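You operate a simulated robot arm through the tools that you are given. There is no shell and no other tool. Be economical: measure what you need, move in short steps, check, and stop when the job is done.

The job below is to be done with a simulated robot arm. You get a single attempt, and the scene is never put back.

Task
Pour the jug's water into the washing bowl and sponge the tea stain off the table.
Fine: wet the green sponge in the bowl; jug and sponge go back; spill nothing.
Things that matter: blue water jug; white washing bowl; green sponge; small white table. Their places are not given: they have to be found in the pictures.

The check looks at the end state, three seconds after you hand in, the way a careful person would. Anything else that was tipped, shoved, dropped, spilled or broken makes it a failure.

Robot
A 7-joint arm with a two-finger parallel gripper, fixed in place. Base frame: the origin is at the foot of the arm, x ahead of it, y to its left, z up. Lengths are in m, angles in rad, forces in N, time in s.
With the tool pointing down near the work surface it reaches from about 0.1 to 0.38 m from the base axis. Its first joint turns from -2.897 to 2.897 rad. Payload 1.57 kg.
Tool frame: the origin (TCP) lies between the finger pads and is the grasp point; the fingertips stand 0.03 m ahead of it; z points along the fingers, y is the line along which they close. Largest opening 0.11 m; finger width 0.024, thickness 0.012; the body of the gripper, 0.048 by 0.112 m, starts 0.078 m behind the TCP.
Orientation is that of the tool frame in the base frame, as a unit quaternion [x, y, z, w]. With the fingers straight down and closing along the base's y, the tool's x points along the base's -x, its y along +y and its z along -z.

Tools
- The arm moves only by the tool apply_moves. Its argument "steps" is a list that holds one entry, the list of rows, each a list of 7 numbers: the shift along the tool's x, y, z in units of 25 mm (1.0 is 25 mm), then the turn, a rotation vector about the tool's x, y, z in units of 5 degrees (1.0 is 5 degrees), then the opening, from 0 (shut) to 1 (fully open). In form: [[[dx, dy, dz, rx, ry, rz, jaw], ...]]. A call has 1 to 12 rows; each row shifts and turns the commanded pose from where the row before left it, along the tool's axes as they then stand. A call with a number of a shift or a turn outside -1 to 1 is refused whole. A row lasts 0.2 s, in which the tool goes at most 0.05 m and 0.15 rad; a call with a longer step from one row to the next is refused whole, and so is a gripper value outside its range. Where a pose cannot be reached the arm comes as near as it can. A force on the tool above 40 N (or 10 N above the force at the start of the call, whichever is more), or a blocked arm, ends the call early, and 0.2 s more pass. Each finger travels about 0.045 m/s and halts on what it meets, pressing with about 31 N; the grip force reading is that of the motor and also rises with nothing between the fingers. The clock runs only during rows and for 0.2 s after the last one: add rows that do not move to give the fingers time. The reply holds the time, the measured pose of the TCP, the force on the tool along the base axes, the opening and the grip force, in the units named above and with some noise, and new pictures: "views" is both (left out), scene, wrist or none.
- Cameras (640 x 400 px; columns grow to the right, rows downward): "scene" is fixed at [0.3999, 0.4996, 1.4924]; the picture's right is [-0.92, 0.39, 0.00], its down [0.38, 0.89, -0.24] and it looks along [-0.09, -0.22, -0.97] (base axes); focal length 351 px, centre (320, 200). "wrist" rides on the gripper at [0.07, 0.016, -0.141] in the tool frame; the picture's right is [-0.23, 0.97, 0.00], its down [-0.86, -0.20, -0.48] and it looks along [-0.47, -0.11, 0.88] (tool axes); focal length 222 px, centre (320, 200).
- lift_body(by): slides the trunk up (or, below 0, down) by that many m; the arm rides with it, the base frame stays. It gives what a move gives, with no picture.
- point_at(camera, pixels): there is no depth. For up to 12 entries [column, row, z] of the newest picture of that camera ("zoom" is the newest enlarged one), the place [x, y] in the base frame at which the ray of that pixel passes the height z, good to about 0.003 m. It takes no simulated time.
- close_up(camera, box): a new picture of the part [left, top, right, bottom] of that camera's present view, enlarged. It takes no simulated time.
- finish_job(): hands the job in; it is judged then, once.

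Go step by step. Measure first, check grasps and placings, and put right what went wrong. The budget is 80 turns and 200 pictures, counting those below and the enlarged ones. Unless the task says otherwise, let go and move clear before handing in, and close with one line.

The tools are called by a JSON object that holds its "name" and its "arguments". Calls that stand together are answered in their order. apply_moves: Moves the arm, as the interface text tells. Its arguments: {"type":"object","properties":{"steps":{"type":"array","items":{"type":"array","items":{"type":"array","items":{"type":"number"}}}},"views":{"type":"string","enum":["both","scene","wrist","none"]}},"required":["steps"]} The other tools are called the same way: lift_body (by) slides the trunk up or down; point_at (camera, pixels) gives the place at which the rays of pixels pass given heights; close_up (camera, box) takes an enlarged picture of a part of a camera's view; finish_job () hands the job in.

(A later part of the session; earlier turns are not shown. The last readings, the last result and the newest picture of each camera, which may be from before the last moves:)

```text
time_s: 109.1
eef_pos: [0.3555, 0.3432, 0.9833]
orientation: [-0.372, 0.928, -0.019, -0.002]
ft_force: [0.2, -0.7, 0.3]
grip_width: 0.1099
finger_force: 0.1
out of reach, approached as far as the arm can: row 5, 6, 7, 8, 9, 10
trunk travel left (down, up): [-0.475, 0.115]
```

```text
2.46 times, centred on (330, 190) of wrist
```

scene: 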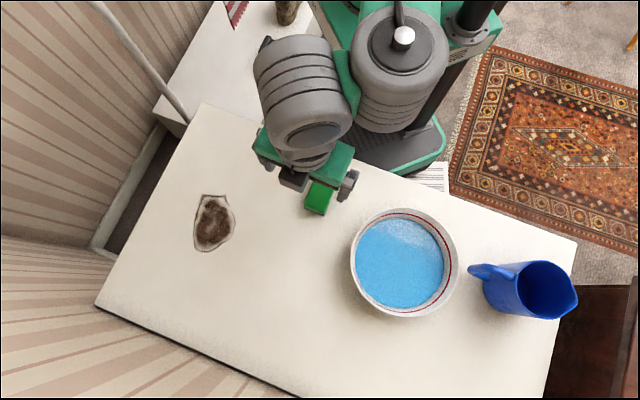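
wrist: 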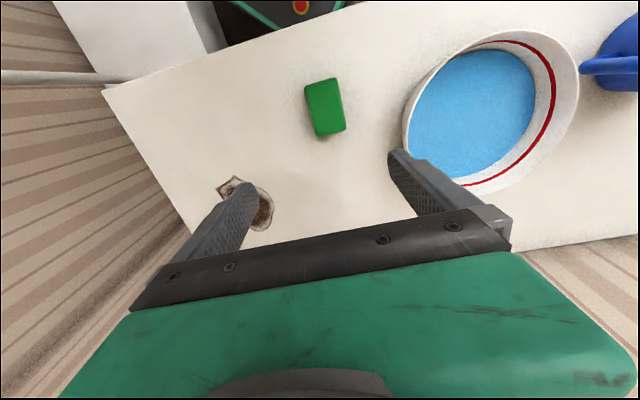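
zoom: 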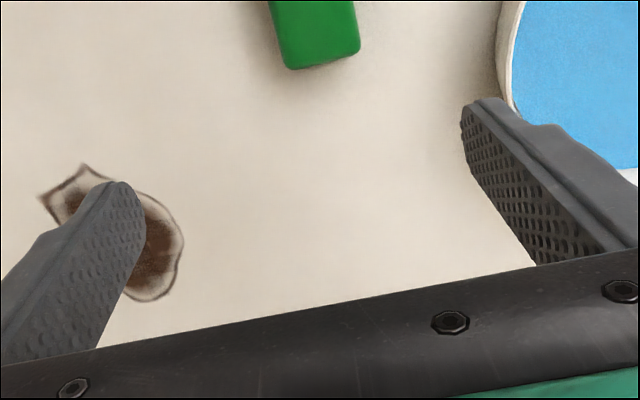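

The arm can't go lower this close in with the trunk raised. I'll lower the trunk 0.1 and then re-centre over the sponge.

{"name": "lift_body", "arguments": {"by": -0.1}}

{"name": "apply_moves", "arguments": {"steps": [[[0.45, 0.1, 0, 0, 0, 0, 1], [0.45, 0.1, 0, 0, 0, 0, 1], [0, 0, 0, 0, 0, 0, 1]]]}}

```text
time_s: 110.4
eef_pos: [0.3557, 0.3426, 0.883]
orientation: [-0.371, 0.929, -0.019, -0.002]
ft_force: [-0.2, 0.9, 0.1]
grip_width: 0.11
finger_force: 0.1
trunk travel left (down, up): [-0.375, 0.215]
```

```text
time_s: 111.2
eef_pos: [0.3374, 0.3321, 0.8841]
orientation: [-0.37, 0.929, -0.022, -0.004]
ft_force: [-0.5, -0.3, 0.2]
grip_width: 0.1099
finger_force: 0.0
trunk travel left (down, up): [-0.375, 0.215]
```

scene: 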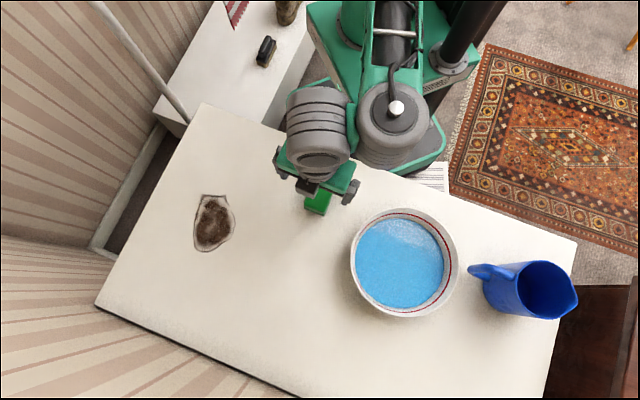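
wrist: 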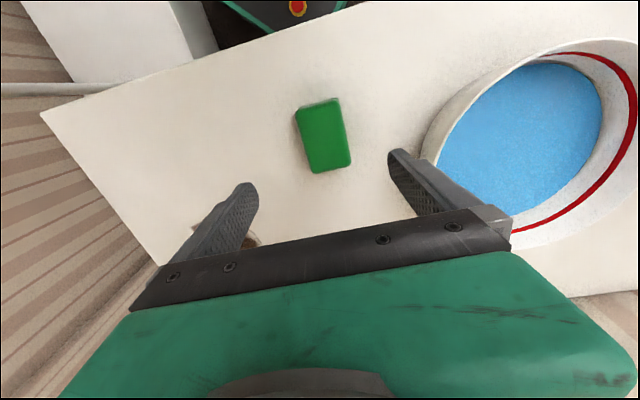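

I'm nearly over the sponge with a 2.6° residual tilt. I'll correct the tilt and centring, and descend part way.

{"name": "apply_moves", "arguments": {"steps": [[[0.27, 0.07, 0, -0.435, -0.275, 0, 1], [0.27, 0.07, 0, 0, 0, 0, 1], [0, 0, 0.8, 0, 0, 0, 1], [0, 0, 0.8, 0, 0, 0, 1], [0, 0, 0, 0, 0, 0, 1]]], "views": "wrist"}}

{"name": "close_up", "arguments": {"camera": "wrist", "box": [200, 110, 460, 270]}}

```text
time_s: 112.4
eef_pos: [0.3409, 0.3451, 0.886]
orientation: [-0.372, 0.928, 0.0, 0.0]
ft_force: [-1.2, -0.5, -0.2]
grip_width: 0.1102
finger_force: 0.0
out of reach, approached as far as the arm can: row 1, 2, 3, 4
trunk travel left (down, up): [-0.375, 0.215]
```

wrist: 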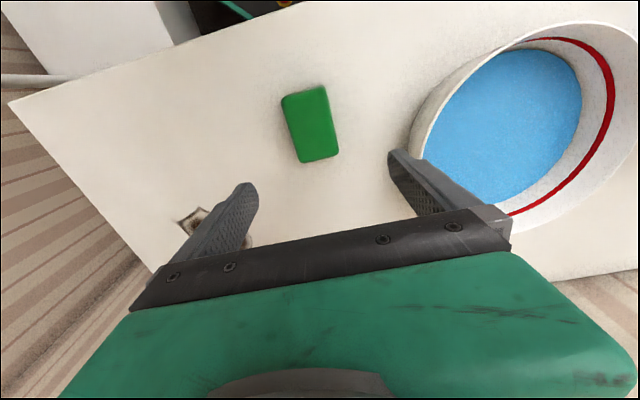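

```text
2.46 times, centred on (330, 190) of wrist
```

zoom: 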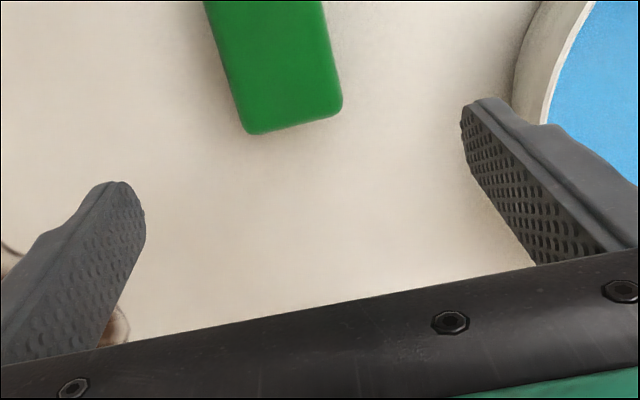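

The arm is at its folding limit, so I'll let the trunk do the descending. I'll lower it 5 cm and then centre with the arm.

{"name": "lift_body", "arguments": {"by": -0.05}}

{"name": "apply_moves", "arguments": {"steps": [[[0.3, 0, -0.4, 0, 0, 0, 1], [0.33, -0.06, -0.4, 0, 0, 0, 1], [0.4, -0.06, 0, 0, 0, 0, 1], [0, 0, 0, 0, 0, 0, 1]]], "views": "wrist"}}

```text
time_s: 113.4
eef_pos: [0.3419, 0.3455, 0.8352]
orientation: [-0.371, 0.929, 0.001, -0.001]
ft_force: [-0.3, -0.3, -0.2]
grip_width: 0.1098
finger_force: 0.1
trunk travel left (down, up): [-0.325, 0.265]
```

```text
time_s: 114.4
eef_pos: [0.3254, 0.3241, 0.8585]
orientation: [-0.372, 0.928, -0.002, -0.002]
ft_force: [0.2, 0.7, -0.2]
grip_width: 0.1101
finger_force: 0.0
trunk travel left (down, up): [-0.325, 0.265]
```

wrist: 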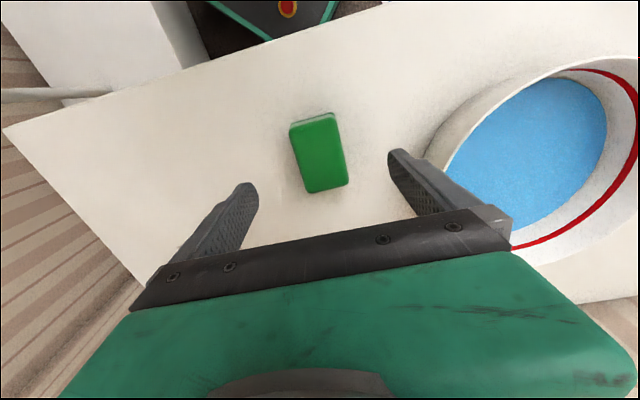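

Centred at (0.325, 0.324, 0.859). I'll verify the sponge relative to the TCP before lowering.

{"name": "point_at", "arguments": {"camera": "wrist", "pixels": [[290, 127, 0.77], [334, 117, 0.77], [348, 183, 0.77], [307, 192, 0.77], [319, 155, 0.77], [317, 188, 0.74], [330, 190, 0.74]]}}

{"name": "lift_body", "arguments": {"by": -0.035}}

{"name": "close_up", "arguments": {"camera": "wrist", "box": [200, 110, 460, 270]}}

```text
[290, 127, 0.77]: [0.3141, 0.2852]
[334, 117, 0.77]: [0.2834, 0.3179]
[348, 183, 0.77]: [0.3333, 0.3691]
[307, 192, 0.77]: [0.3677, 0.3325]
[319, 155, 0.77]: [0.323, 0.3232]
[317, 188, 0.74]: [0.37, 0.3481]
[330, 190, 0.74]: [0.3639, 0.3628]
```

```text
time_s: 115.2
eef_pos: [0.3251, 0.3256, 0.8232]
orientation: [-0.372, 0.928, -0.001, -0.002]
ft_force: [-0.5, 0.3, -0.8]
grip_width: 0.1099
finger_force: 0.0
trunk travel left (down, up): [-0.29, 0.3]
```

```text
2.46 times, centred on (330, 190) of wrist
```

zoom: 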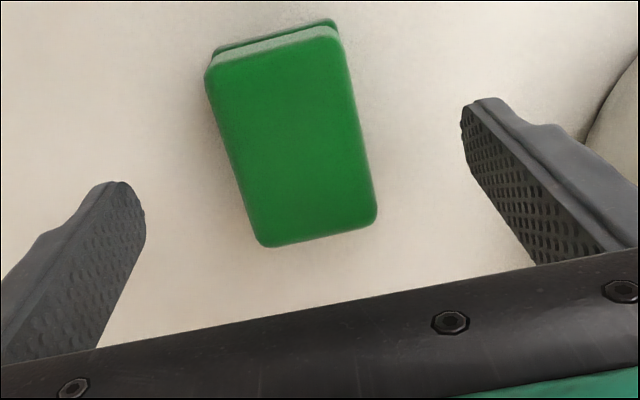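

The centre is confirmed at (0.3246, 0.326). I'll lower the trunk to grasp height, TCP about 0.780, and close.

{"name": "lift_body", "arguments": {"by": -0.043}}

{"name": "apply_moves", "arguments": {"steps": [[[0, 0, 0, 0, 0, 0, 0.8], [0, 0, 0, 0, 0, 0, 0.6], [0, 0, 0, 0, 0, 0, 0.45], [0, 0, 0, 0, 0, 0, 0.38], [0, 0, 0, 0, 0, 0, 0.34], [0, 0, 0, 0, 0, 0, 0.3], [0, 0, 0, 0, 0, 0, 0.3]]]}}

```text
time_s: 116.0
eef_pos: [0.3252, 0.3244, 0.7806]
orientation: [-0.371, 0.928, -0.002, -0.002]
ft_force: [0.0, -1.0, 0.6]
grip_width: 0.1099
finger_force: 0.0
trunk travel left (down, up): [-0.247, 0.343]
```

```text
time_s: 117.6
eef_pos: [0.3263, 0.3255, 0.78]
orientation: [-0.371, 0.929, -0.002, -0.002]
ft_force: [-0.6, 0.5, -0.2]
grip_width: 0.0493
finger_force: 30.8
trunk travel left (down, up): [-0.247, 0.343]
```

scene: 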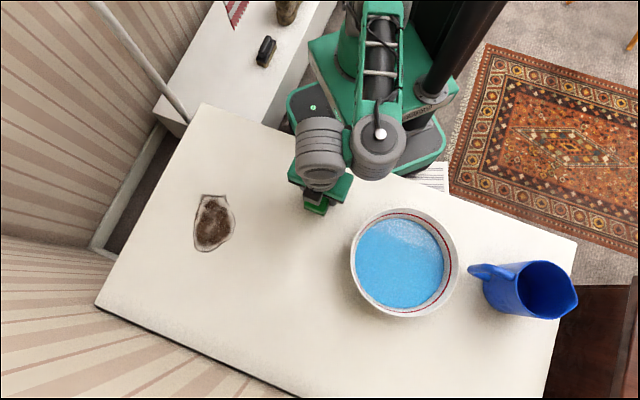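
wrist: 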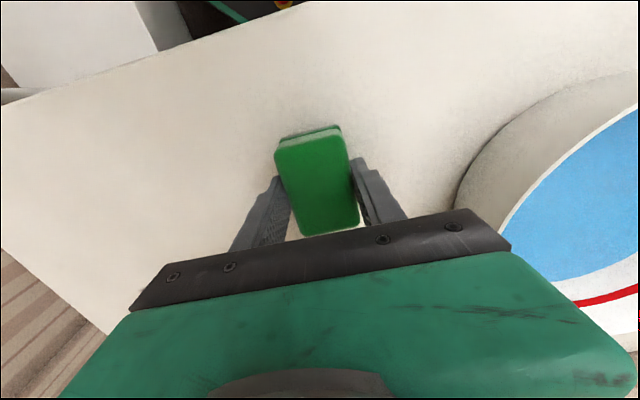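

The sponge is held at 0.0493 with 31 N. I'll lift with the trunk and carry it over the bowl centre.

{"name": "lift_body", "arguments": {"by": 0.12}}

{"name": "apply_moves", "arguments": {"steps": [[[-0.28, 0.93, 0, 0, 0, 0, 0.3], [-0.28, 0.93, 0, 0, 0, 0, 0.3], [-0.28, 0.93, 0, 0, 0, 0, 0.3], [-0.28, 0.93, 0, 0, 0, 0, 0.3], [-0.28, 0.93, 0, 0, 0, 0, 0.3], [-0.28, 0.93, 0, 0, 0, 0, 0.3], [-0.28, 0.93, 0, 0, 0, 0, 0.3], [-0.28, 0.93, 0, 0, 0, 0, 0.3], [-0.28, 0.93, 0, 0, 0, 0, 0.3], [0, 0, 0, 0, 0, 0, 0.3]]]}}

```text
time_s: 119.1
eef_pos: [0.3242, 0.326, 0.8998]
orientation: [-0.371, 0.929, -0.001, -0.002]
ft_force: [0.4, 1.1, -0.1]
grip_width: 0.0491
finger_force: 31.3
trunk travel left (down, up): [-0.367, 0.223]
```

```text
time_s: 121.3
eef_pos: [0.2276, 0.5208, 0.9]
orientation: [-0.371, 0.929, -0.002, -0.003]
ft_force: [0.1, 0.7, -0.8]
grip_width: 0.049
finger_force: 30.6
trunk travel left (down, up): [-0.367, 0.223]
```

scene: 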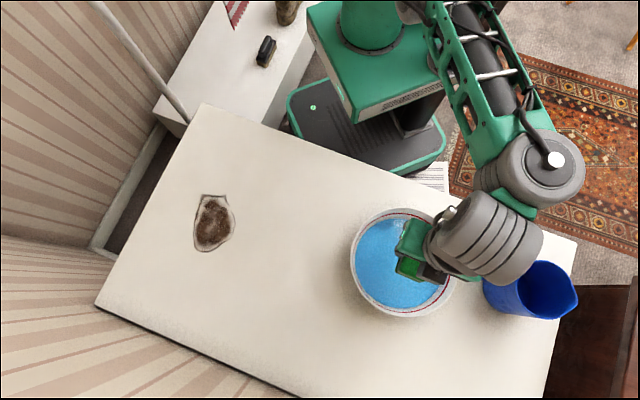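
wrist: 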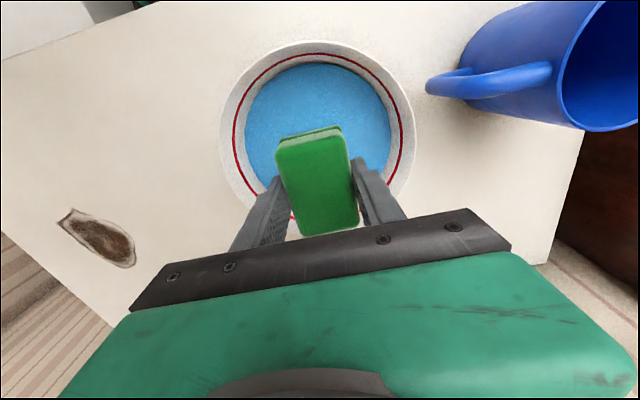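

The sponge is over the bowl centre at (0.228, 0.521). I'll dip it gently and watch the force.

{"name": "apply_moves", "arguments": {"steps": [[[0, 0, 0.6, 0, 0, 0, 0.3], [0, 0, 0.6, 0, 0, 0, 0.3], [0, 0, 0.6, 0, 0, 0, 0.3], [0, 0, 0.6, 0, 0, 0, 0.3], [0, 0, 0.5, 0, 0, 0, 0.3], [0, 0, 0.4, 0, 0, 0, 0.3], [0, 0, 0.3, 0, 0, 0, 0.3], [0, 0, 0.3, 0, 0, 0, 0.3], [0, 0, 0.2, 0, 0, 0, 0.3], [0, 0, 0, 0, 0, 0, 0.3]]]}}

```text
time_s: 123.5
eef_pos: [0.235, 0.5436, 0.8286]
orientation: [-0.371, 0.928, -0.006, -0.005]
ft_force: [-0.1, -0.7, -0.6]
grip_width: 0.049
finger_force: 30.6
out of reach, approached as far as the arm can: row 4, 5, 6, 7, 8, 9
trunk travel left (down, up): [-0.367, 0.223]
```

scene: 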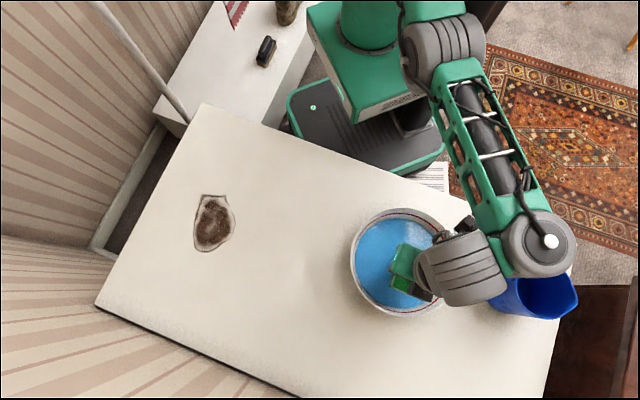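
wrist: 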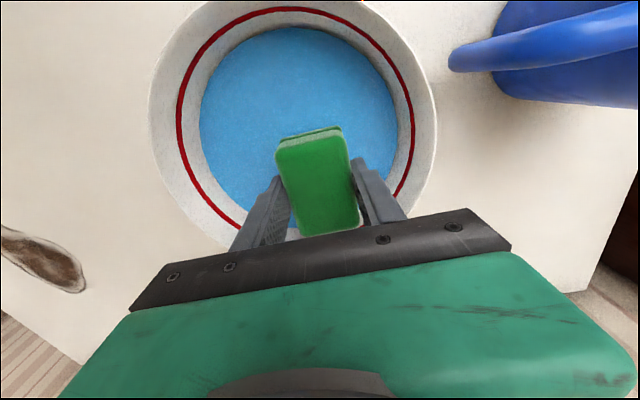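

The arm drifted at its limit, to (0.235, 0.544, 0.829), without contact. I'll raise, re-centre and then use the trunk for the dip.

{"name": "apply_moves", "arguments": {"steps": [[[0, 0, -0.8, 0, 0, 0, 0.3], [0, 0, -0.8, 0, 0, 0, 0.3], [0.3, -0.16, -0.6, 0, 0, 0, 0.3], [0.3, -0.16, -0.6, 0, 0, 0, 0.3], [0.28, -0.14, 0, 0, 0, 0, 0.3], [0, 0, 0, 0, 0, 0, 0.3]]], "views": "none"}}

{"name": "lift_body", "arguments": {"by": -0.06}}

```text
time_s: 124.9
eef_pos: [0.2271, 0.5204, 0.8988]
orientation: [-0.371, 0.929, -0.002, -0.002]
ft_force: [-0.3, -0.1, -0.5]
grip_width: 0.0492
finger_force: 31.1
trunk travel left (down, up): [-0.367, 0.223]
```

```text
time_s: 125.9
eef_pos: [0.2273, 0.5212, 0.8394]
orientation: [-0.371, 0.929, -0.001, -0.002]
ft_force: [0.4, 0.0, 0.1]
grip_width: 0.049
finger_force: 30.9
trunk travel left (down, up): [-0.307, 0.283]
```

{"name": "lift_body", "arguments": {"by": -0.03}}

{"name": "apply_moves", "arguments": {"steps": [[[0, 0, 0, 0, 0, 0, 0.3]]]}}

```text
time_s: 126.7
eef_pos: [0.227, 0.52, 0.8088]
orientation: [-0.372, 0.928, -0.002, -0.001]
ft_force: [0.7, 0.6, -0.7]
grip_width: 0.0487
finger_force: 30.8
trunk travel left (down, up): [-0.277, 0.313]
```

```text
time_s: 127.1
eef_pos: [0.2256, 0.5202, 0.8076]
orientation: [-0.371, 0.929, -0.002, -0.002]
ft_force: [0.1, -0.3, -0.8]
grip_width: 0.049
finger_force: 30.9
trunk travel left (down, up): [-0.277, 0.313]
```

scene: 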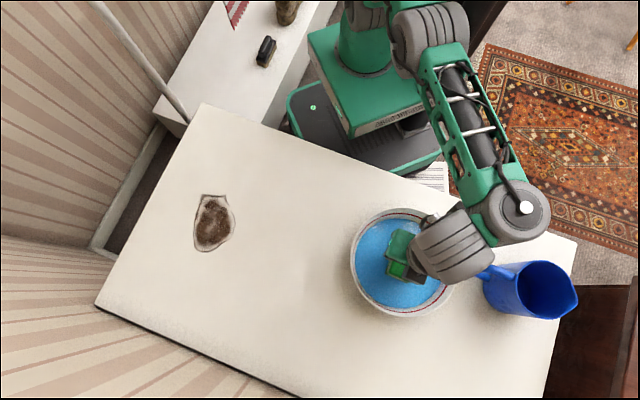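
wrist: 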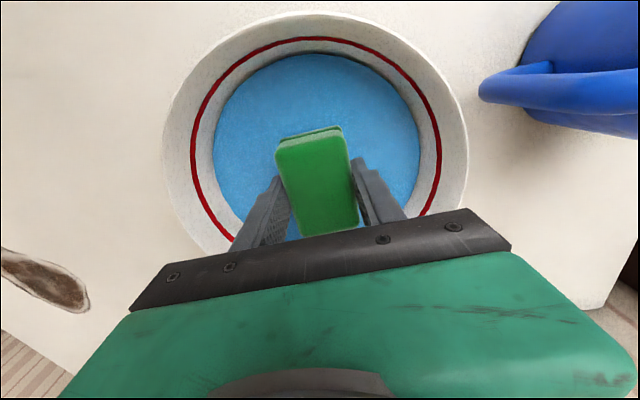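

The sponge bottom is at about 0.768 and well inside the bowl. I'll lower another 1.2 cm to dip it.

{"name": "lift_body", "arguments": {"by": -0.012}}

{"name": "apply_moves", "arguments": {"steps": [[[0, 0, 0, 0, 0, 0, 0.3], [0, 0, 0, 0, 0, 0, 0.3]]], "views": "wrist"}}

{"name": "close_up", "arguments": {"camera": "wrist", "box": [220, 90, 440, 250]}}

```text
time_s: 127.7
eef_pos: [0.228, 0.5211, 0.797]
orientation: [-0.371, 0.929, -0.002, -0.003]
ft_force: [0.1, 0.5, -1.1]
grip_width: 0.049
finger_force: 31.2
trunk travel left (down, up): [-0.265, 0.325]
```

```text
time_s: 128.3
eef_pos: [0.2276, 0.5201, 0.7961]
orientation: [-0.371, 0.929, -0.002, -0.002]
ft_force: [-0.2, 0.5, -1.0]
grip_width: 0.0492
finger_force: 30.6
trunk travel left (down, up): [-0.265, 0.325]
```

wrist: 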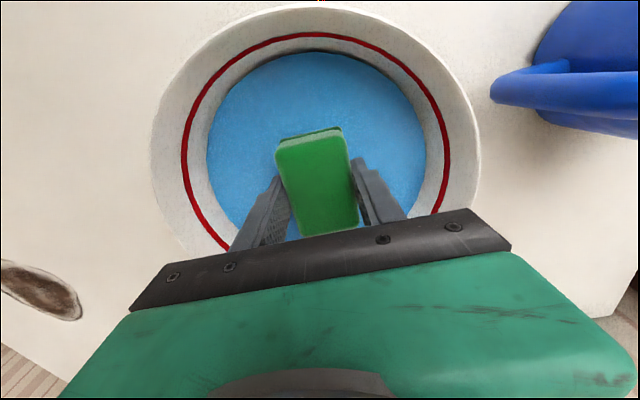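

```text
2.50 times, centred on (330, 170) of wrist
```

zoom: 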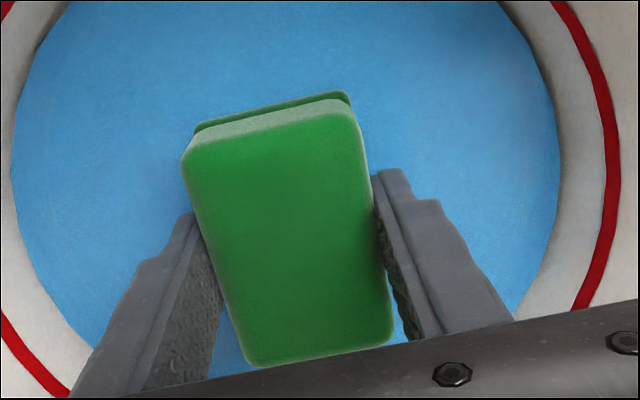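

The lower layer is still partly visible, so I'll go down in small steps until the bottom touches the floor of the bowl or is clearly submerged.

{"name": "lift_body", "arguments": {"by": -0.006}}

{"name": "close_up", "arguments": {"camera": "wrist", "box": [220, 90, 440, 250]}}

```text
time_s: 128.8
eef_pos: [0.2262, 0.52, 0.7909]
orientation: [-0.371, 0.929, -0.001, -0.002]
ft_force: [-0.5, -0.6, 0.3]
grip_width: 0.0491
finger_force: 31.2
trunk travel left (down, up): [-0.259, 0.331]
```

```text
2.50 times, centred on (330, 170) of wrist
```

zoom: 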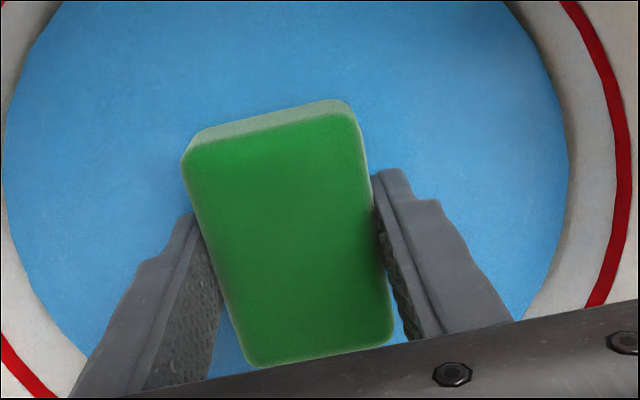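

The lower layer is now under water. I'll go 3 mm deeper and soak for a second.

{"name": "lift_body", "arguments": {"by": -0.003}}

{"name": "apply_moves", "arguments": {"steps": [[[0, 0, 0, 0, 0, 0, 0.3], [0, 0, 0, 0, 0, 0, 0.3], [0, 0, 0, 0, 0, 0, 0.3], [0, 0, 0, 0, 0, 0, 0.3], [0, 0, 0, 0, 0, 0, 0.3]]], "views": "wrist"}}

{"name": "close_up", "arguments": {"camera": "wrist", "box": [220, 90, 440, 250]}}

```text
time_s: 129.3
eef_pos: [0.2275, 0.5202, 0.7872]
orientation: [-0.371, 0.929, -0.002, -0.002]
ft_force: [0.8, 0.4, -0.6]
grip_width: 0.0492
finger_force: 31.1
trunk travel left (down, up): [-0.256, 0.334]
```

```text
time_s: 130.5
eef_pos: [0.2283, 0.5212, 0.7883]
orientation: [-0.371, 0.928, -0.002, -0.002]
ft_force: [1.2, 0.6, 0.2]
grip_width: 0.0494
finger_force: 31.3
trunk travel left (down, up): [-0.256, 0.334]
```

wrist: 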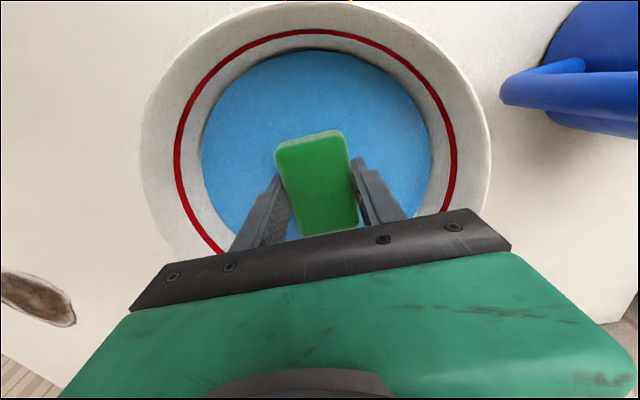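

```text
2.50 times, centred on (330, 170) of wrist
```

zoom: 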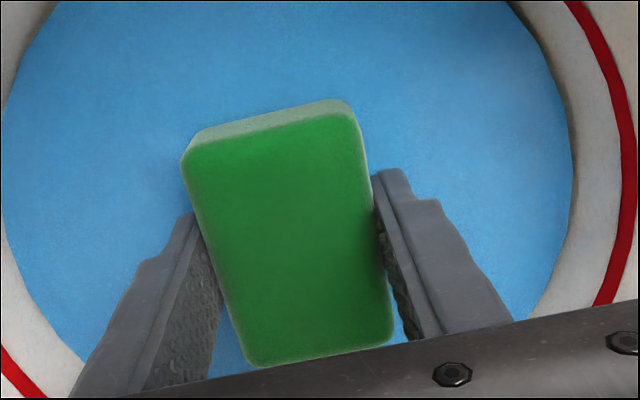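

The sponge is wet and darkened. I'll lift it clear of the water inside the bowl and let it drip.

{"name": "lift_body", "arguments": {"by": 0.06}}

{"name": "apply_moves", "arguments": {"steps": [[[0, 0, 0, 0, 0, 0, 0.3], [0, 0, 0, 0, 0, 0, 0.3], [0, 0, 0, 0, 0, 0, 0.3], [0, 0, 0, 0, 0, 0, 0.3], [0, 0, 0, 0, 0, 0, 0.3], [0, 0, 0, 0, 0, 0, 0.3], [0, 0, 0, 0, 0, 0, 0.3], [0, 0, 0, 0, 0, 0, 0.3], [0, 0, 0, 0, 0, 0, 0.3], [0, 0, 0, 0, 0, 0, 0.3], [0, 0, 0, 0, 0, 0, 0.3], [0, 0, 0, 0, 0, 0, 0.3]]], "views": "both"}}

{"name": "close_up", "arguments": {"camera": "scene", "box": [330, 190, 470, 330]}}

```text
time_s: 131.5
eef_pos: [0.2281, 0.5202, 0.848]
orientation: [-0.371, 0.929, -0.003, -0.002]
ft_force: [-0.1, -0.6, -1.4]
grip_width: 0.049
finger_force: 31.1
trunk travel left (down, up): [-0.316, 0.274]
```

```text
time_s: 134.1
eef_pos: [0.2269, 0.5204, 0.848]
orientation: [-0.371, 0.929, -0.003, -0.002]
ft_force: [-0.3, 0.5, -1.2]
grip_width: 0.049
finger_force: 30.5
trunk travel left (down, up): [-0.316, 0.274]
```

scene: 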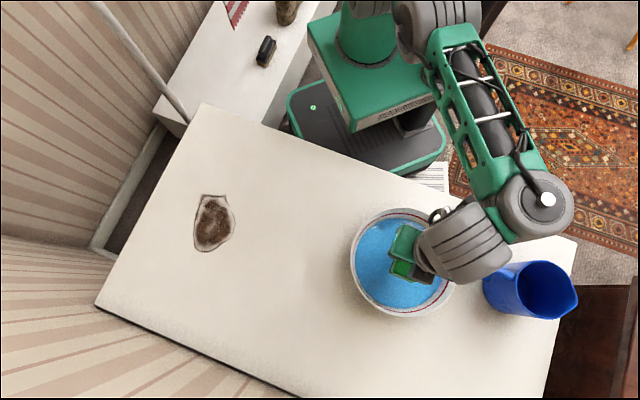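
wrist: 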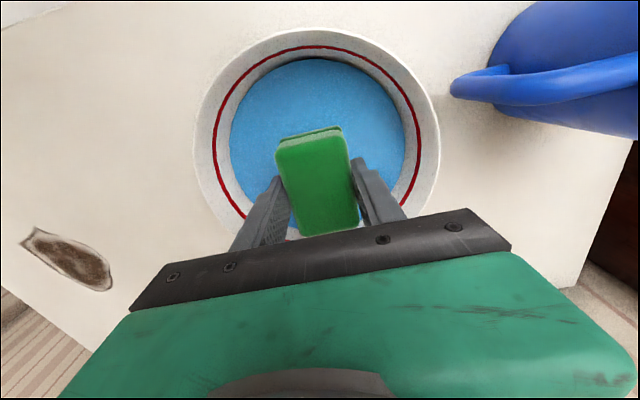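

```text
2.86 times, centred on (400, 260) of scene
```

zoom: 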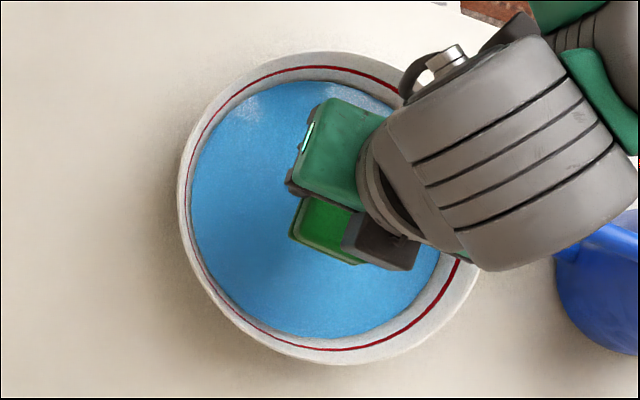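

The bowl is tidy and the sponge is not dripping visibly. I'll rise a little and carry it to above the stain.

{"name": "apply_moves", "arguments": {"steps": [[[0, 0, -0.8, 0, 0, 0, 0.3], [0, 0, -0.8, 0, 0, 0, 0.3], [-0.136, -0.9, -0.4, 0, 0, 0, 0.3], [-0.136, -0.96, 0, 0, 0, 0, 0.3], [-0.136, -0.96, 0, 0, 0, 0, 0.3], [-0.136, -0.96, 0, 0, 0, 0, 0.3], [-0.136, -0.96, 0, 0, 0, 0, 0.3], [-0.136, -0.96, 0, 0, 0, 0, 0.3], [-0.136, -0.96, 0, 0, 0, 0, 0.3], [-0.136, -0.96, 0, 0, 0, 0, 0.3], [-0.136, -0.96, 0, 0, 0, 0, 0.3], [-0.136, -0.96, 0, 0, 0, 0, 0.3]]], "views": "none"}}

{"name": "apply_moves", "arguments": {"steps": [[[-0.136, -0.96, 0, 0, 0, 0, 0.3], [-0.136, -0.96, 0, 0, 0, 0, 0.3], [-0.136, -0.96, 0, 0, 0, 0, 0.3], [-0.136, -0.96, 0, 0, 0, 0, 0.3], [-0.136, -0.96, 0, 0, 0, 0, 0.3], [-0.136, -0.96, 0, 0, 0, 0, 0.3], [-0.136, -0.96, 0, 0, 0, 0, 0.3], [0, 0, 0, 0, 0, 0, 0.3]]]}}

```text
time_s: 136.7
eef_pos: [0.4153, 0.37, 0.8975]
orientation: [-0.371, 0.929, -0.003, -0.002]
ft_force: [-0.4, 0.6, -1.6]
grip_width: 0.0491
finger_force: 30.9
trunk travel left (down, up): [-0.316, 0.274]
```

```text
time_s: 138.5
eef_pos: [0.5502, 0.2661, 0.8968]
orientation: [-0.371, 0.929, -0.001, -0.001]
ft_force: [1.2, 0.2, 0.2]
grip_width: 0.0489
finger_force: 31.6
trunk travel left (down, up): [-0.316, 0.274]
```

scene: 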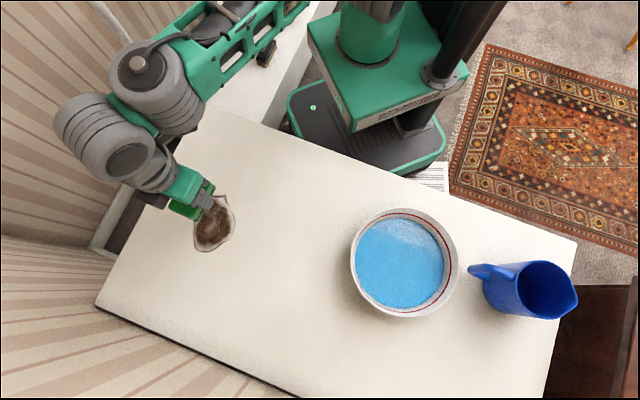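
wrist: 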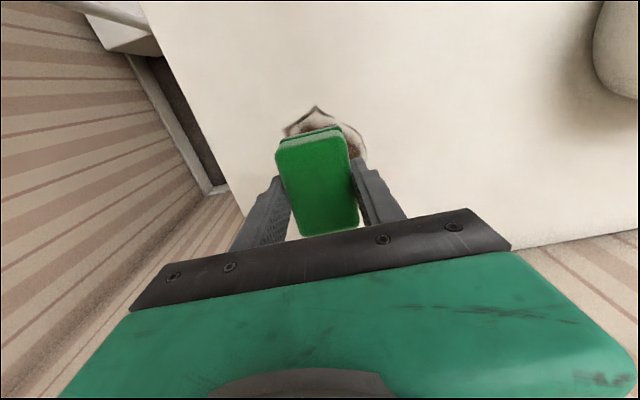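

I'm over the stain at (0.550, 0.266). I'll descend with the arm part way, checking for drift.

{"name": "apply_moves", "arguments": {"steps": [[[0, 0, 0.8, 0, 0, 0, 0.3], [0, 0, 0.8, 0, 0, 0, 0.3], [0, 0, 0.8, 0, 0, 0, 0.3], [0, 0, 0.8, 0, 0, 0, 0.3], [0, 0, 0.6, 0, 0, 0, 0.3], [0, 0, 0.4, 0, 0, 0, 0.3], [0, 0, 0, 0, 0, 0, 0.3]]], "views": "scene"}}

```text
time_s: 140.1
eef_pos: [0.548, 0.265, 0.7917]
orientation: [-0.371, 0.929, -0.002, -0.001]
ft_force: [0.9, 0.0, -0.5]
grip_width: 0.049
finger_force: 31.1
trunk travel left (down, up): [-0.316, 0.274]
```

scene: 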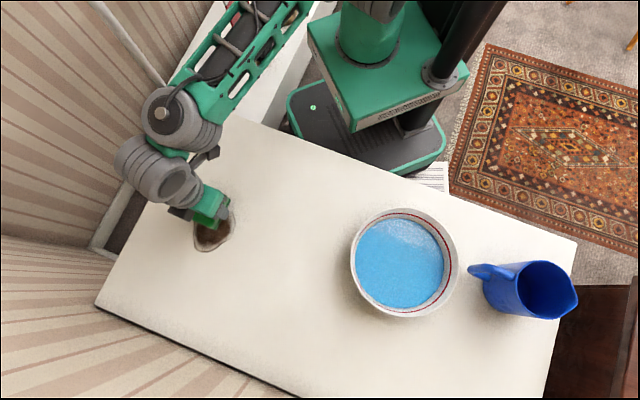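

The arm tracks well here at z=0.792. I'll lower to contact in small steps.

{"name": "apply_moves", "arguments": {"steps": [[[0, 0, 0.12, 0, 0, 0, 0.3], [0, 0, 0.12, 0, 0, 0, 0.3], [0, 0, 0.12, 0, 0, 0, 0.3], [0, 0, 0.12, 0, 0, 0, 0.3], [0, 0, 0, 0, 0, 0, 0.3]]], "views": "none"}}

{"name": "apply_moves", "arguments": {"steps": [[[0, 0, 0.08, 0, 0, 0, 0.3], [0, 0, 0, 0, 0, 0, 0.3]]], "views": "none"}}

```text
time_s: 141.3
eef_pos: [0.5497, 0.2658, 0.7804]
orientation: [-0.372, 0.928, -0.001, -0.003]
ft_force: [-0.6, 0.7, -0.6]
grip_width: 0.0487
finger_force: 31.6
trunk travel left (down, up): [-0.316, 0.274]
```

```text
time_s: 141.9
eef_pos: [0.5485, 0.2654, 0.7803]
orientation: [-0.371, 0.928, -0.001, -0.001]
ft_force: [-0.9, 0.9, 6.1]
grip_width: 0.049
finger_force: 31.6
trunk travel left (down, up): [-0.316, 0.274]
```

Contact at 6 N. I'll begin wiping lanes along the sponge's long axis.

{"name": "apply_moves", "arguments": {"steps": [[[0.36, 0, 0, 0, 0, 0, 0.3], [0.36, 0, 0, 0, 0, 0, 0.3], [-0.52, 0, 0, 0, 0, 0, 0.3], [-0.52, 0, 0, 0, 0, 0, 0.3], [-0.52, 0, 0, 0, 0, 0, 0.3], [-0.52, 0, 0, 0, 0, 0, 0.3], [-0.52, 0, 0, 0, 0, 0, 0.3], [-0.52, 0, 0, 0, 0, 0, 0.3], [0, 0.5, 0, 0, 0, 0, 0.3], [0, 0.5, 0, 0, 0, 0, 0.3]]], "views": "scene"}}

{"name": "apply_moves", "arguments": {"steps": [[[0.52, 0, 0, 0, 0, 0, 0.3], [0.52, 0, 0, 0, 0, 0, 0.3], [0.52, 0, 0, 0, 0, 0, 0.3], [0.52, 0, 0, 0, 0, 0, 0.3], [0.52, 0, 0, 0, 0, 0, 0.3], [0.52, 0, 0, 0, 0, 0, 0.3], [0, -0.5, 0, 0, 0, 0, 0.3], [0, -0.5, 0, 0, 0, 0, 0.3], [0, -0.5, 0, 0, 0, 0, 0.3], [0, -0.5, 0, 0, 0, 0, 0.3]]], "views": "scene"}}

```text
time_s: 144.1
eef_pos: [0.5756, 0.3258, 0.7808]
orientation: [-0.371, 0.929, -0.002, -0.002]
ft_force: [2.5, -2.3, 9.6]
grip_width: 0.049
finger_force: 31.3
trunk travel left (down, up): [-0.316, 0.274]
```

scene: 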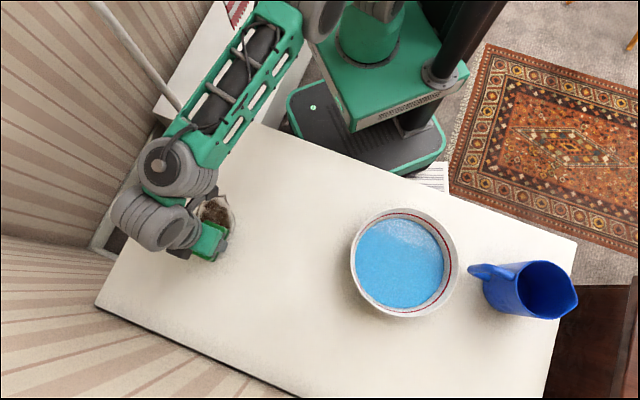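

```text
time_s: 146.3
eef_pos: [0.5524, 0.2345, 0.7784]
orientation: [-0.372, 0.928, -0.001, -0.002]
ft_force: [-2.5, 3.0, 12.3]
grip_width: 0.0491
finger_force: 31.3
trunk travel left (down, up): [-0.316, 0.274]
```

scene: 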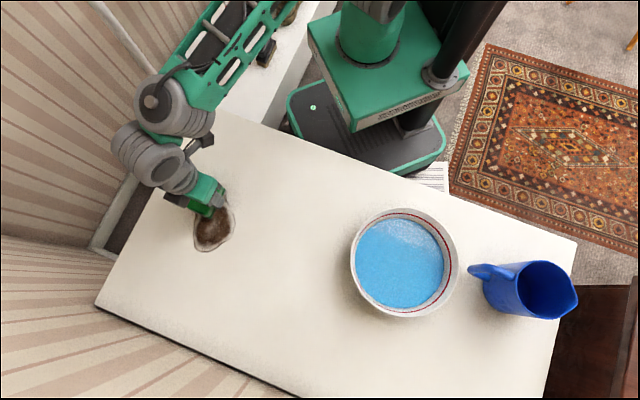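

Let me see how much stain remains.

{"name": "apply_moves", "arguments": {"steps": [[[-0.52, 0, 0, 0, 0, 0, 0.3], [-0.52, 0, 0, 0, 0, 0, 0.3], [-0.52, 0, 0, 0, 0, 0, 0.3], [-0.52, 0, 0, 0, 0, 0, 0.3], [-0.52, 0, 0, 0, 0, 0, 0.3], [0.52, 0, 0, 0, 0, 0, 0.3], [0.52, 0, 0, 0, 0, 0, 0.3], [0.52, 0, 0, 0, 0, 0, 0.3], [0.52, 0, 0, 0, 0, 0, 0.3], [0.52, 0, 0, 0, 0, 0, 0.3]]], "views": "none"}}

{"name": "close_up", "arguments": {"camera": "scene", "box": [160, 160, 280, 270]}}

{"name": "close_up", "arguments": {"camera": "wrist", "box": [200, 60, 460, 250]}}

```text
time_s: 148.5
eef_pos: [0.5537, 0.2344, 0.7805]
orientation: [-0.371, 0.929, -0.002, -0.002]
ft_force: [0.3, 0.1, 0.0]
grip_width: 0.0489
finger_force: 30.6
trunk travel left (down, up): [-0.316, 0.274]
```

```text
3.64 times, centred on (220, 215) of scene
```

zoom: 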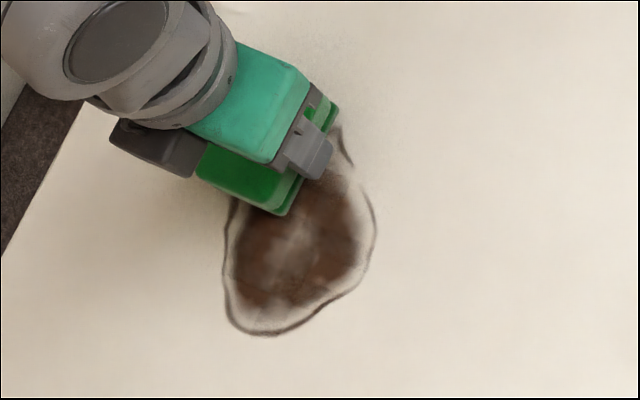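

```text
2.11 times, centred on (330, 155) of wrist
```

zoom: 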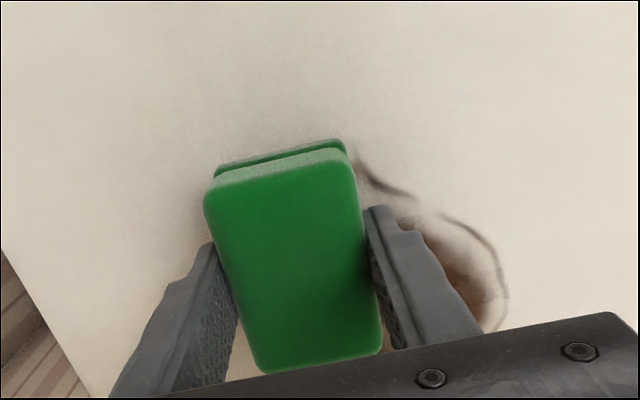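

The stain is still there and contact was lost (0 N), so I need more pressure. I'll press a bit deeper and wipe again.

{"name": "apply_moves", "arguments": {"steps": [[[0, 0, 0.08, 0, 0, 0, 0.3], [0, 0, 0.05, 0, 0, 0, 0.3], [0, 0, 0, 0, 0, 0, 0.3]]], "views": "none"}}

{"name": "apply_moves", "arguments": {"steps": [[[-0.5, 0, 0, 0, 0, 0, 0.3], [-0.5, 0, 0, 0, 0, 0, 0.3], [-0.5, 0, 0, 0, 0, 0, 0.3], [-0.5, 0, 0, 0, 0, 0, 0.3], [-0.5, 0, 0, 0, 0, 0, 0.3], [-0.5, 0.2, 0, 0, 0, 0, 0.3], [0.5, 0.3, 0, 0, 0, 0, 0.3], [0.5, 0.3, 0, 0, 0, 0, 0.3], [0.5, 0, 0, 0, 0, 0, 0.3], [0.5, 0, 0, 0, 0, 0, 0.3], [0.5, 0, 0, 0, 0, 0, 0.3], [0.5, 0, 0, 0, 0, 0, 0.3]]], "views": "none"}}

{"name": "close_up", "arguments": {"camera": "scene", "box": [160, 160, 280, 270]}}

```text
time_s: 149.3
eef_pos: [0.5537, 0.2346, 0.7792]
orientation: [-0.371, 0.929, -0.002, 0.0]
ft_force: [2.6, -3.7, 16.9]
grip_width: 0.049
finger_force: 30.9
trunk travel left (down, up): [-0.316, 0.274]
```

```text
time_s: 151.9
eef_pos: [0.5413, 0.2509, 0.7788]
orientation: [-0.372, 0.928, -0.001, 0.001]
ft_force: [6.5, 8.0, 29.4]
grip_width: 0.0491
finger_force: 30.6
trunk travel left (down, up): [-0.316, 0.274]
```

```text
3.64 times, centred on (220, 215) of scene
```

zoom: 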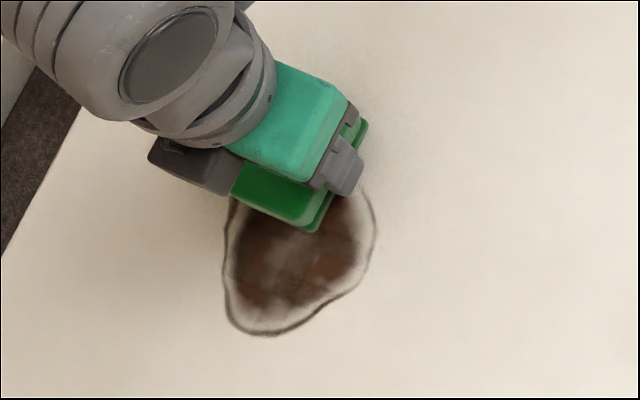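

Force went to 29 N, so I'll ease slightly and make more passes over the middle and outer lanes.

{"name": "apply_moves", "arguments": {"steps": [[[-0.6, 0.1, -0.03, 0, 0, 0, 0.3], [-0.6, 0.1, 0, 0, 0, 0, 0.3], [-0.6, 0.1, 0, 0, 0, 0, 0.3], [-0.6, 0.1, 0, 0, 0, 0, 0.3], [-0.6, 0, 0, 0, 0, 0, 0.3], [-0.4, 0, 0, 0, 0, 0, 0.3], [0, 0.3, 0, 0, 0, 0, 0.3], [0.6, 0.3, 0, 0, 0, 0, 0.3], [0.6, 0, 0, 0, 0, 0, 0.3], [0.6, 0, 0, 0, 0, 0, 0.3], [0.6, 0, 0, 0, 0, 0, 0.3], [0.6, 0, 0, 0, 0, 0, 0.3]]], "views": "none"}}

{"name": "close_up", "arguments": {"camera": "scene", "box": [160, 160, 280, 270]}}

{"name": "apply_moves", "arguments": {"steps": [[[-0.6, 0, 0, 0, 0, 0, 0.3], [-0.6, 0, 0, 0, 0, 0, 0.3], [-0.6, 0, 0, 0, 0, 0, 0.3], [-0.6, 0, 0, 0, 0, 0, 0.3], [-0.6, 0, 0, 0, 0, 0, 0.3], [0, -0.5, 0, 0, 0, 0, 0.3], [0, -0.5, 0, 0, 0, 0, 0.3], [0.6, 0, 0, 0, 0, 0, 0.3], [0.6, 0, 0, 0, 0, 0, 0.3], [0.6, 0, 0, 0, 0, 0, 0.3], [0.6, 0, 0, 0, 0, 0, 0.3], [0.6, 0, 0, 0, 0, 0, 0.3]]], "views": "none"}}

{"name": "close_up", "arguments": {"camera": "scene", "box": [160, 160, 280, 270]}}

```text
time_s: 154.5
eef_pos: [0.5297, 0.2754, 0.7793]
orientation: [-0.371, 0.929, 0.0, -0.001]
ft_force: [6.5, 7.7, 29.9]
grip_width: 0.0488
finger_force: 31.0
trunk travel left (down, up): [-0.316, 0.274]
```

```text
3.64 times, centred on (220, 215) of scene
```

zoom: 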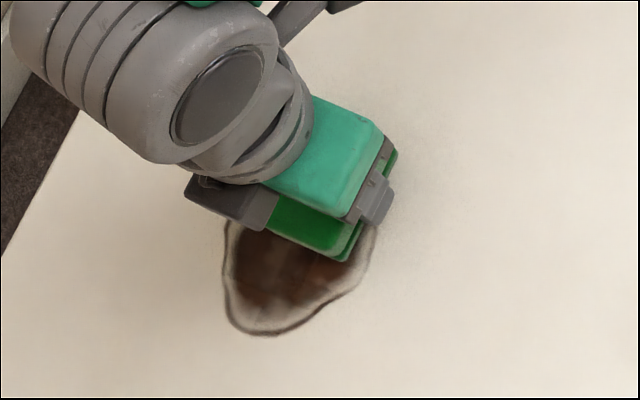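

```text
time_s: 157.1
eef_pos: [0.5475, 0.2567, 0.7789]
orientation: [-0.371, 0.928, -0.001, 0.001]
ft_force: [7.9, 6.7, 31.3]
grip_width: 0.0492
finger_force: 31.5
trunk travel left (down, up): [-0.316, 0.274]
```

```text
3.64 times, centred on (220, 215) of scene
```

zoom: 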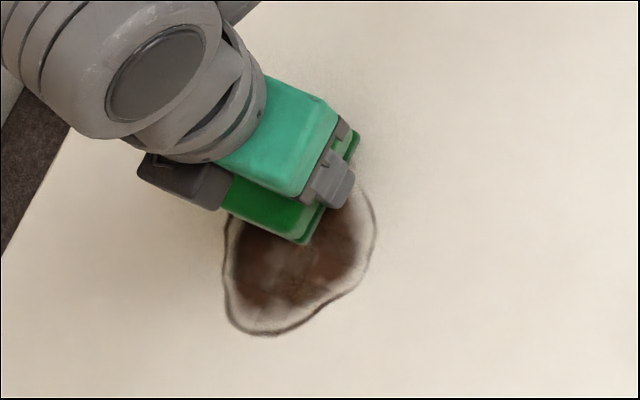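

The visible part of the stain seems unchanged, so I'll lift and move off to inspect the whole patch and the sponge.

{"name": "apply_moves", "arguments": {"steps": [[[0, 0, -0.6, 0, 0, 0, 0.3], [0, 0, -0.8, 0, 0, 0, 0.3], [0.8, -0.4, -0.6, 0, 0, 0, 0.3], [0.9, -0.4, 0, 0, 0, 0, 0.3], [0.9, -0.4, 0, 0, 0, 0, 0.3], [0.9, 0, 0, 0, 0, 0, 0.3], [0.9, 0, 0, 0, 0, 0, 0.3], [0, 0, 0, 0, 0, 0, 0.3]]]}}

{"name": "close_up", "arguments": {"camera": "scene", "box": [160, 160, 280, 270]}}

```text
time_s: 158.9
eef_pos: [0.4873, 0.1572, 0.8278]
orientation: [-0.371, 0.929, -0.002, -0.003]
ft_force: [0.7, -0.2, -0.4]
grip_width: 0.0492
finger_force: 31.2
trunk travel left (down, up): [-0.316, 0.274]
```

scene: 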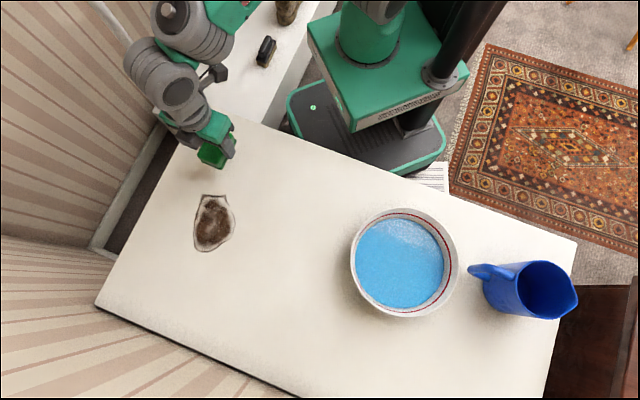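
wrist: 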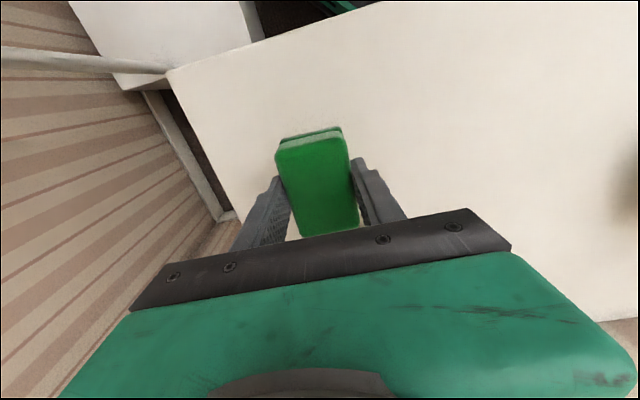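

```text
3.64 times, centred on (220, 215) of scene
```

zoom: 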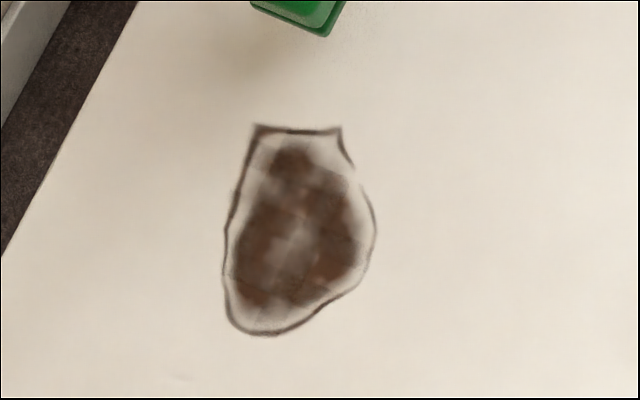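

The stain is unchanged, so the sponge probably didn't take up enough water with only about 8 mm submerged. I'll return to the bowl and soak it down to the bowl floor.

{"name": "apply_moves", "arguments": {"steps": [[[0, 0, -0.96, 0, 0, 0, 0.3], [0, 0, -0.96, 0, 0, 0, 0.3], [0, 0, -0.96, 0, 0, 0, 0.3], [-0.13, 0.931, 0, 0, 0, 0, 0.3], [-0.13, 0.931, 0, 0, 0, 0, 0.3], [-0.13, 0.931, 0, 0, 0, 0, 0.3], [-0.13, 0.931, 0, 0, 0, 0, 0.3], [-0.13, 0.931, 0, 0, 0, 0, 0.3], [-0.13, 0.931, 0, 0, 0, 0, 0.3], [-0.13, 0.931, 0, 0, 0, 0, 0.3], [-0.13, 0.931, 0, 0, 0, 0, 0.3], [-0.13, 0.931, 0, 0, 0, 0, 0.3]]], "views": "none"}}

{"name": "apply_moves", "arguments": {"steps": [[[-0.13, 0.931, 0, 0, 0, 0, 0.3], [-0.13, 0.931, 0, 0, 0, 0, 0.3], [-0.13, 0.931, 0, 0, 0, 0, 0.3], [-0.13, 0.931, 0, 0, 0, 0, 0.3], [-0.13, 0.931, 0, 0, 0, 0, 0.3], [-0.13, 0.931, 0, 0, 0, 0, 0.3], [-0.13, 0.931, 0, 0, 0, 0, 0.3], [-0.13, 0.931, 0, 0, 0, 0, 0.3], [-0.13, 0.931, 0, 0, 0, 0, 0.3], [-0.13, 0.931, 0, 0, 0, 0, 0.3], [0, 0, 0, 0, 0, 0, 0.3]]], "views": "none"}}

```text
time_s: 161.5
eef_pos: [0.3627, 0.3316, 0.8976]
orientation: [-0.372, 0.928, -0.002, -0.001]
ft_force: [0.2, -1.0, -0.4]
grip_width: 0.049
finger_force: 31.2
trunk travel left (down, up): [-0.316, 0.274]
```

```text
time_s: 163.9
eef_pos: [0.228, 0.5239, 0.8978]
orientation: [-0.371, 0.928, -0.002, -0.002]
ft_force: [0.8, 0.1, -1.2]
grip_width: 0.049
finger_force: 30.9
trunk travel left (down, up): [-0.316, 0.274]
```

{"name": "lift_body", "arguments": {"by": -0.107}}

{"name": "lift_body", "arguments": {"by": -0.005}}

{"name": "lift_body", "arguments": {"by": -0.003}}

{"name": "close_up", "arguments": {"camera": "wrist", "box": [220, 90, 440, 250]}}

```text
time_s: 165.3
eef_pos: [0.2271, 0.5235, 0.7918]
orientation: [-0.372, 0.928, -0.001, -0.002]
ft_force: [0.4, -0.4, -0.4]
grip_width: 0.0491
finger_force: 30.8
trunk travel left (down, up): [-0.209, 0.381]
```

```text
time_s: 165.9
eef_pos: [0.2272, 0.524, 0.7864]
orientation: [-0.372, 0.928, -0.002, -0.002]
ft_force: [0.4, 0.3, -0.2]
grip_width: 0.0492
finger_force: 31.2
trunk travel left (down, up): [-0.204, 0.386]
```

```text
time_s: 166.4
eef_pos: [0.2273, 0.523, 0.784]
orientation: [-0.372, 0.928, -0.001, -0.001]
ft_force: [-0.9, -1.1, 4.8]
grip_width: 0.049
finger_force: 31.6
trunk travel left (down, up): [-0.201, 0.389]
```

```text
2.50 times, centred on (330, 170) of wrist
```

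zoom: 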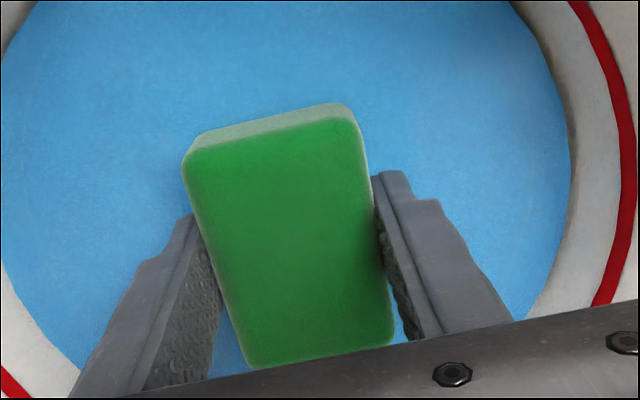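

The sponge is now on the bowl floor (5 N), about 1 cm deep in water. I'll loosen the grip so it can swell and absorb, wait, and re-grip.

{"name": "apply_moves", "arguments": {"steps": [[[0, 0, 0, 0, 0, 0, 0.5], [0, 0, 0, 0, 0, 0, 0.55], [0, 0, 0, 0, 0, 0, 0.55], [0, 0, 0, 0, 0, 0, 0.55], [0, 0, 0, 0, 0, 0, 0.55], [0, 0, 0, 0, 0, 0, 0.55], [0, 0, 0, 0, 0, 0, 0.55], [0, 0, 0, 0, 0, 0, 0.55], [0, 0, 0, 0, 0, 0, 0.55], [0, 0, 0, 0, 0, 0, 0.55], [0, 0, 0, 0, 0, 0, 0.55], [0, 0, 0, 0, 0, 0, 0.55]]], "views": "both"}}

{"name": "close_up", "arguments": {"camera": "wrist", "box": [220, 90, 440, 250]}}

```text
time_s: 169.0
eef_pos: [0.2274, 0.5245, 0.7825]
orientation: [-0.372, 0.928, -0.001, -0.001]
ft_force: [-0.4, 0.2, 0.2]
grip_width: 0.0604
finger_force: 0.0
trunk travel left (down, up): [-0.201, 0.389]
```

scene: 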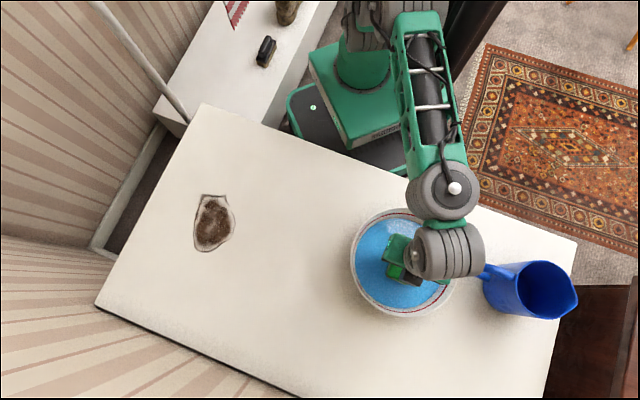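
wrist: 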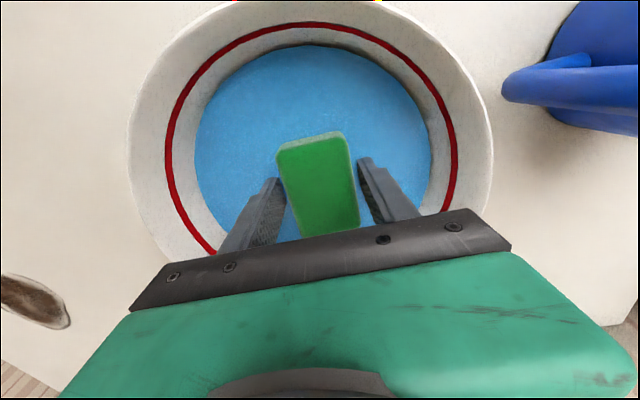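

```text
2.50 times, centred on (330, 170) of wrist
```

zoom: 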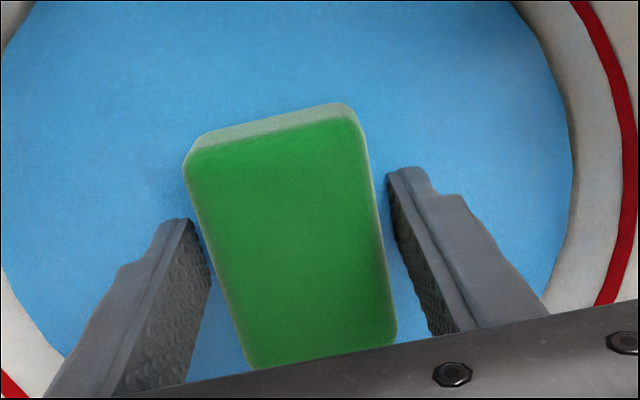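

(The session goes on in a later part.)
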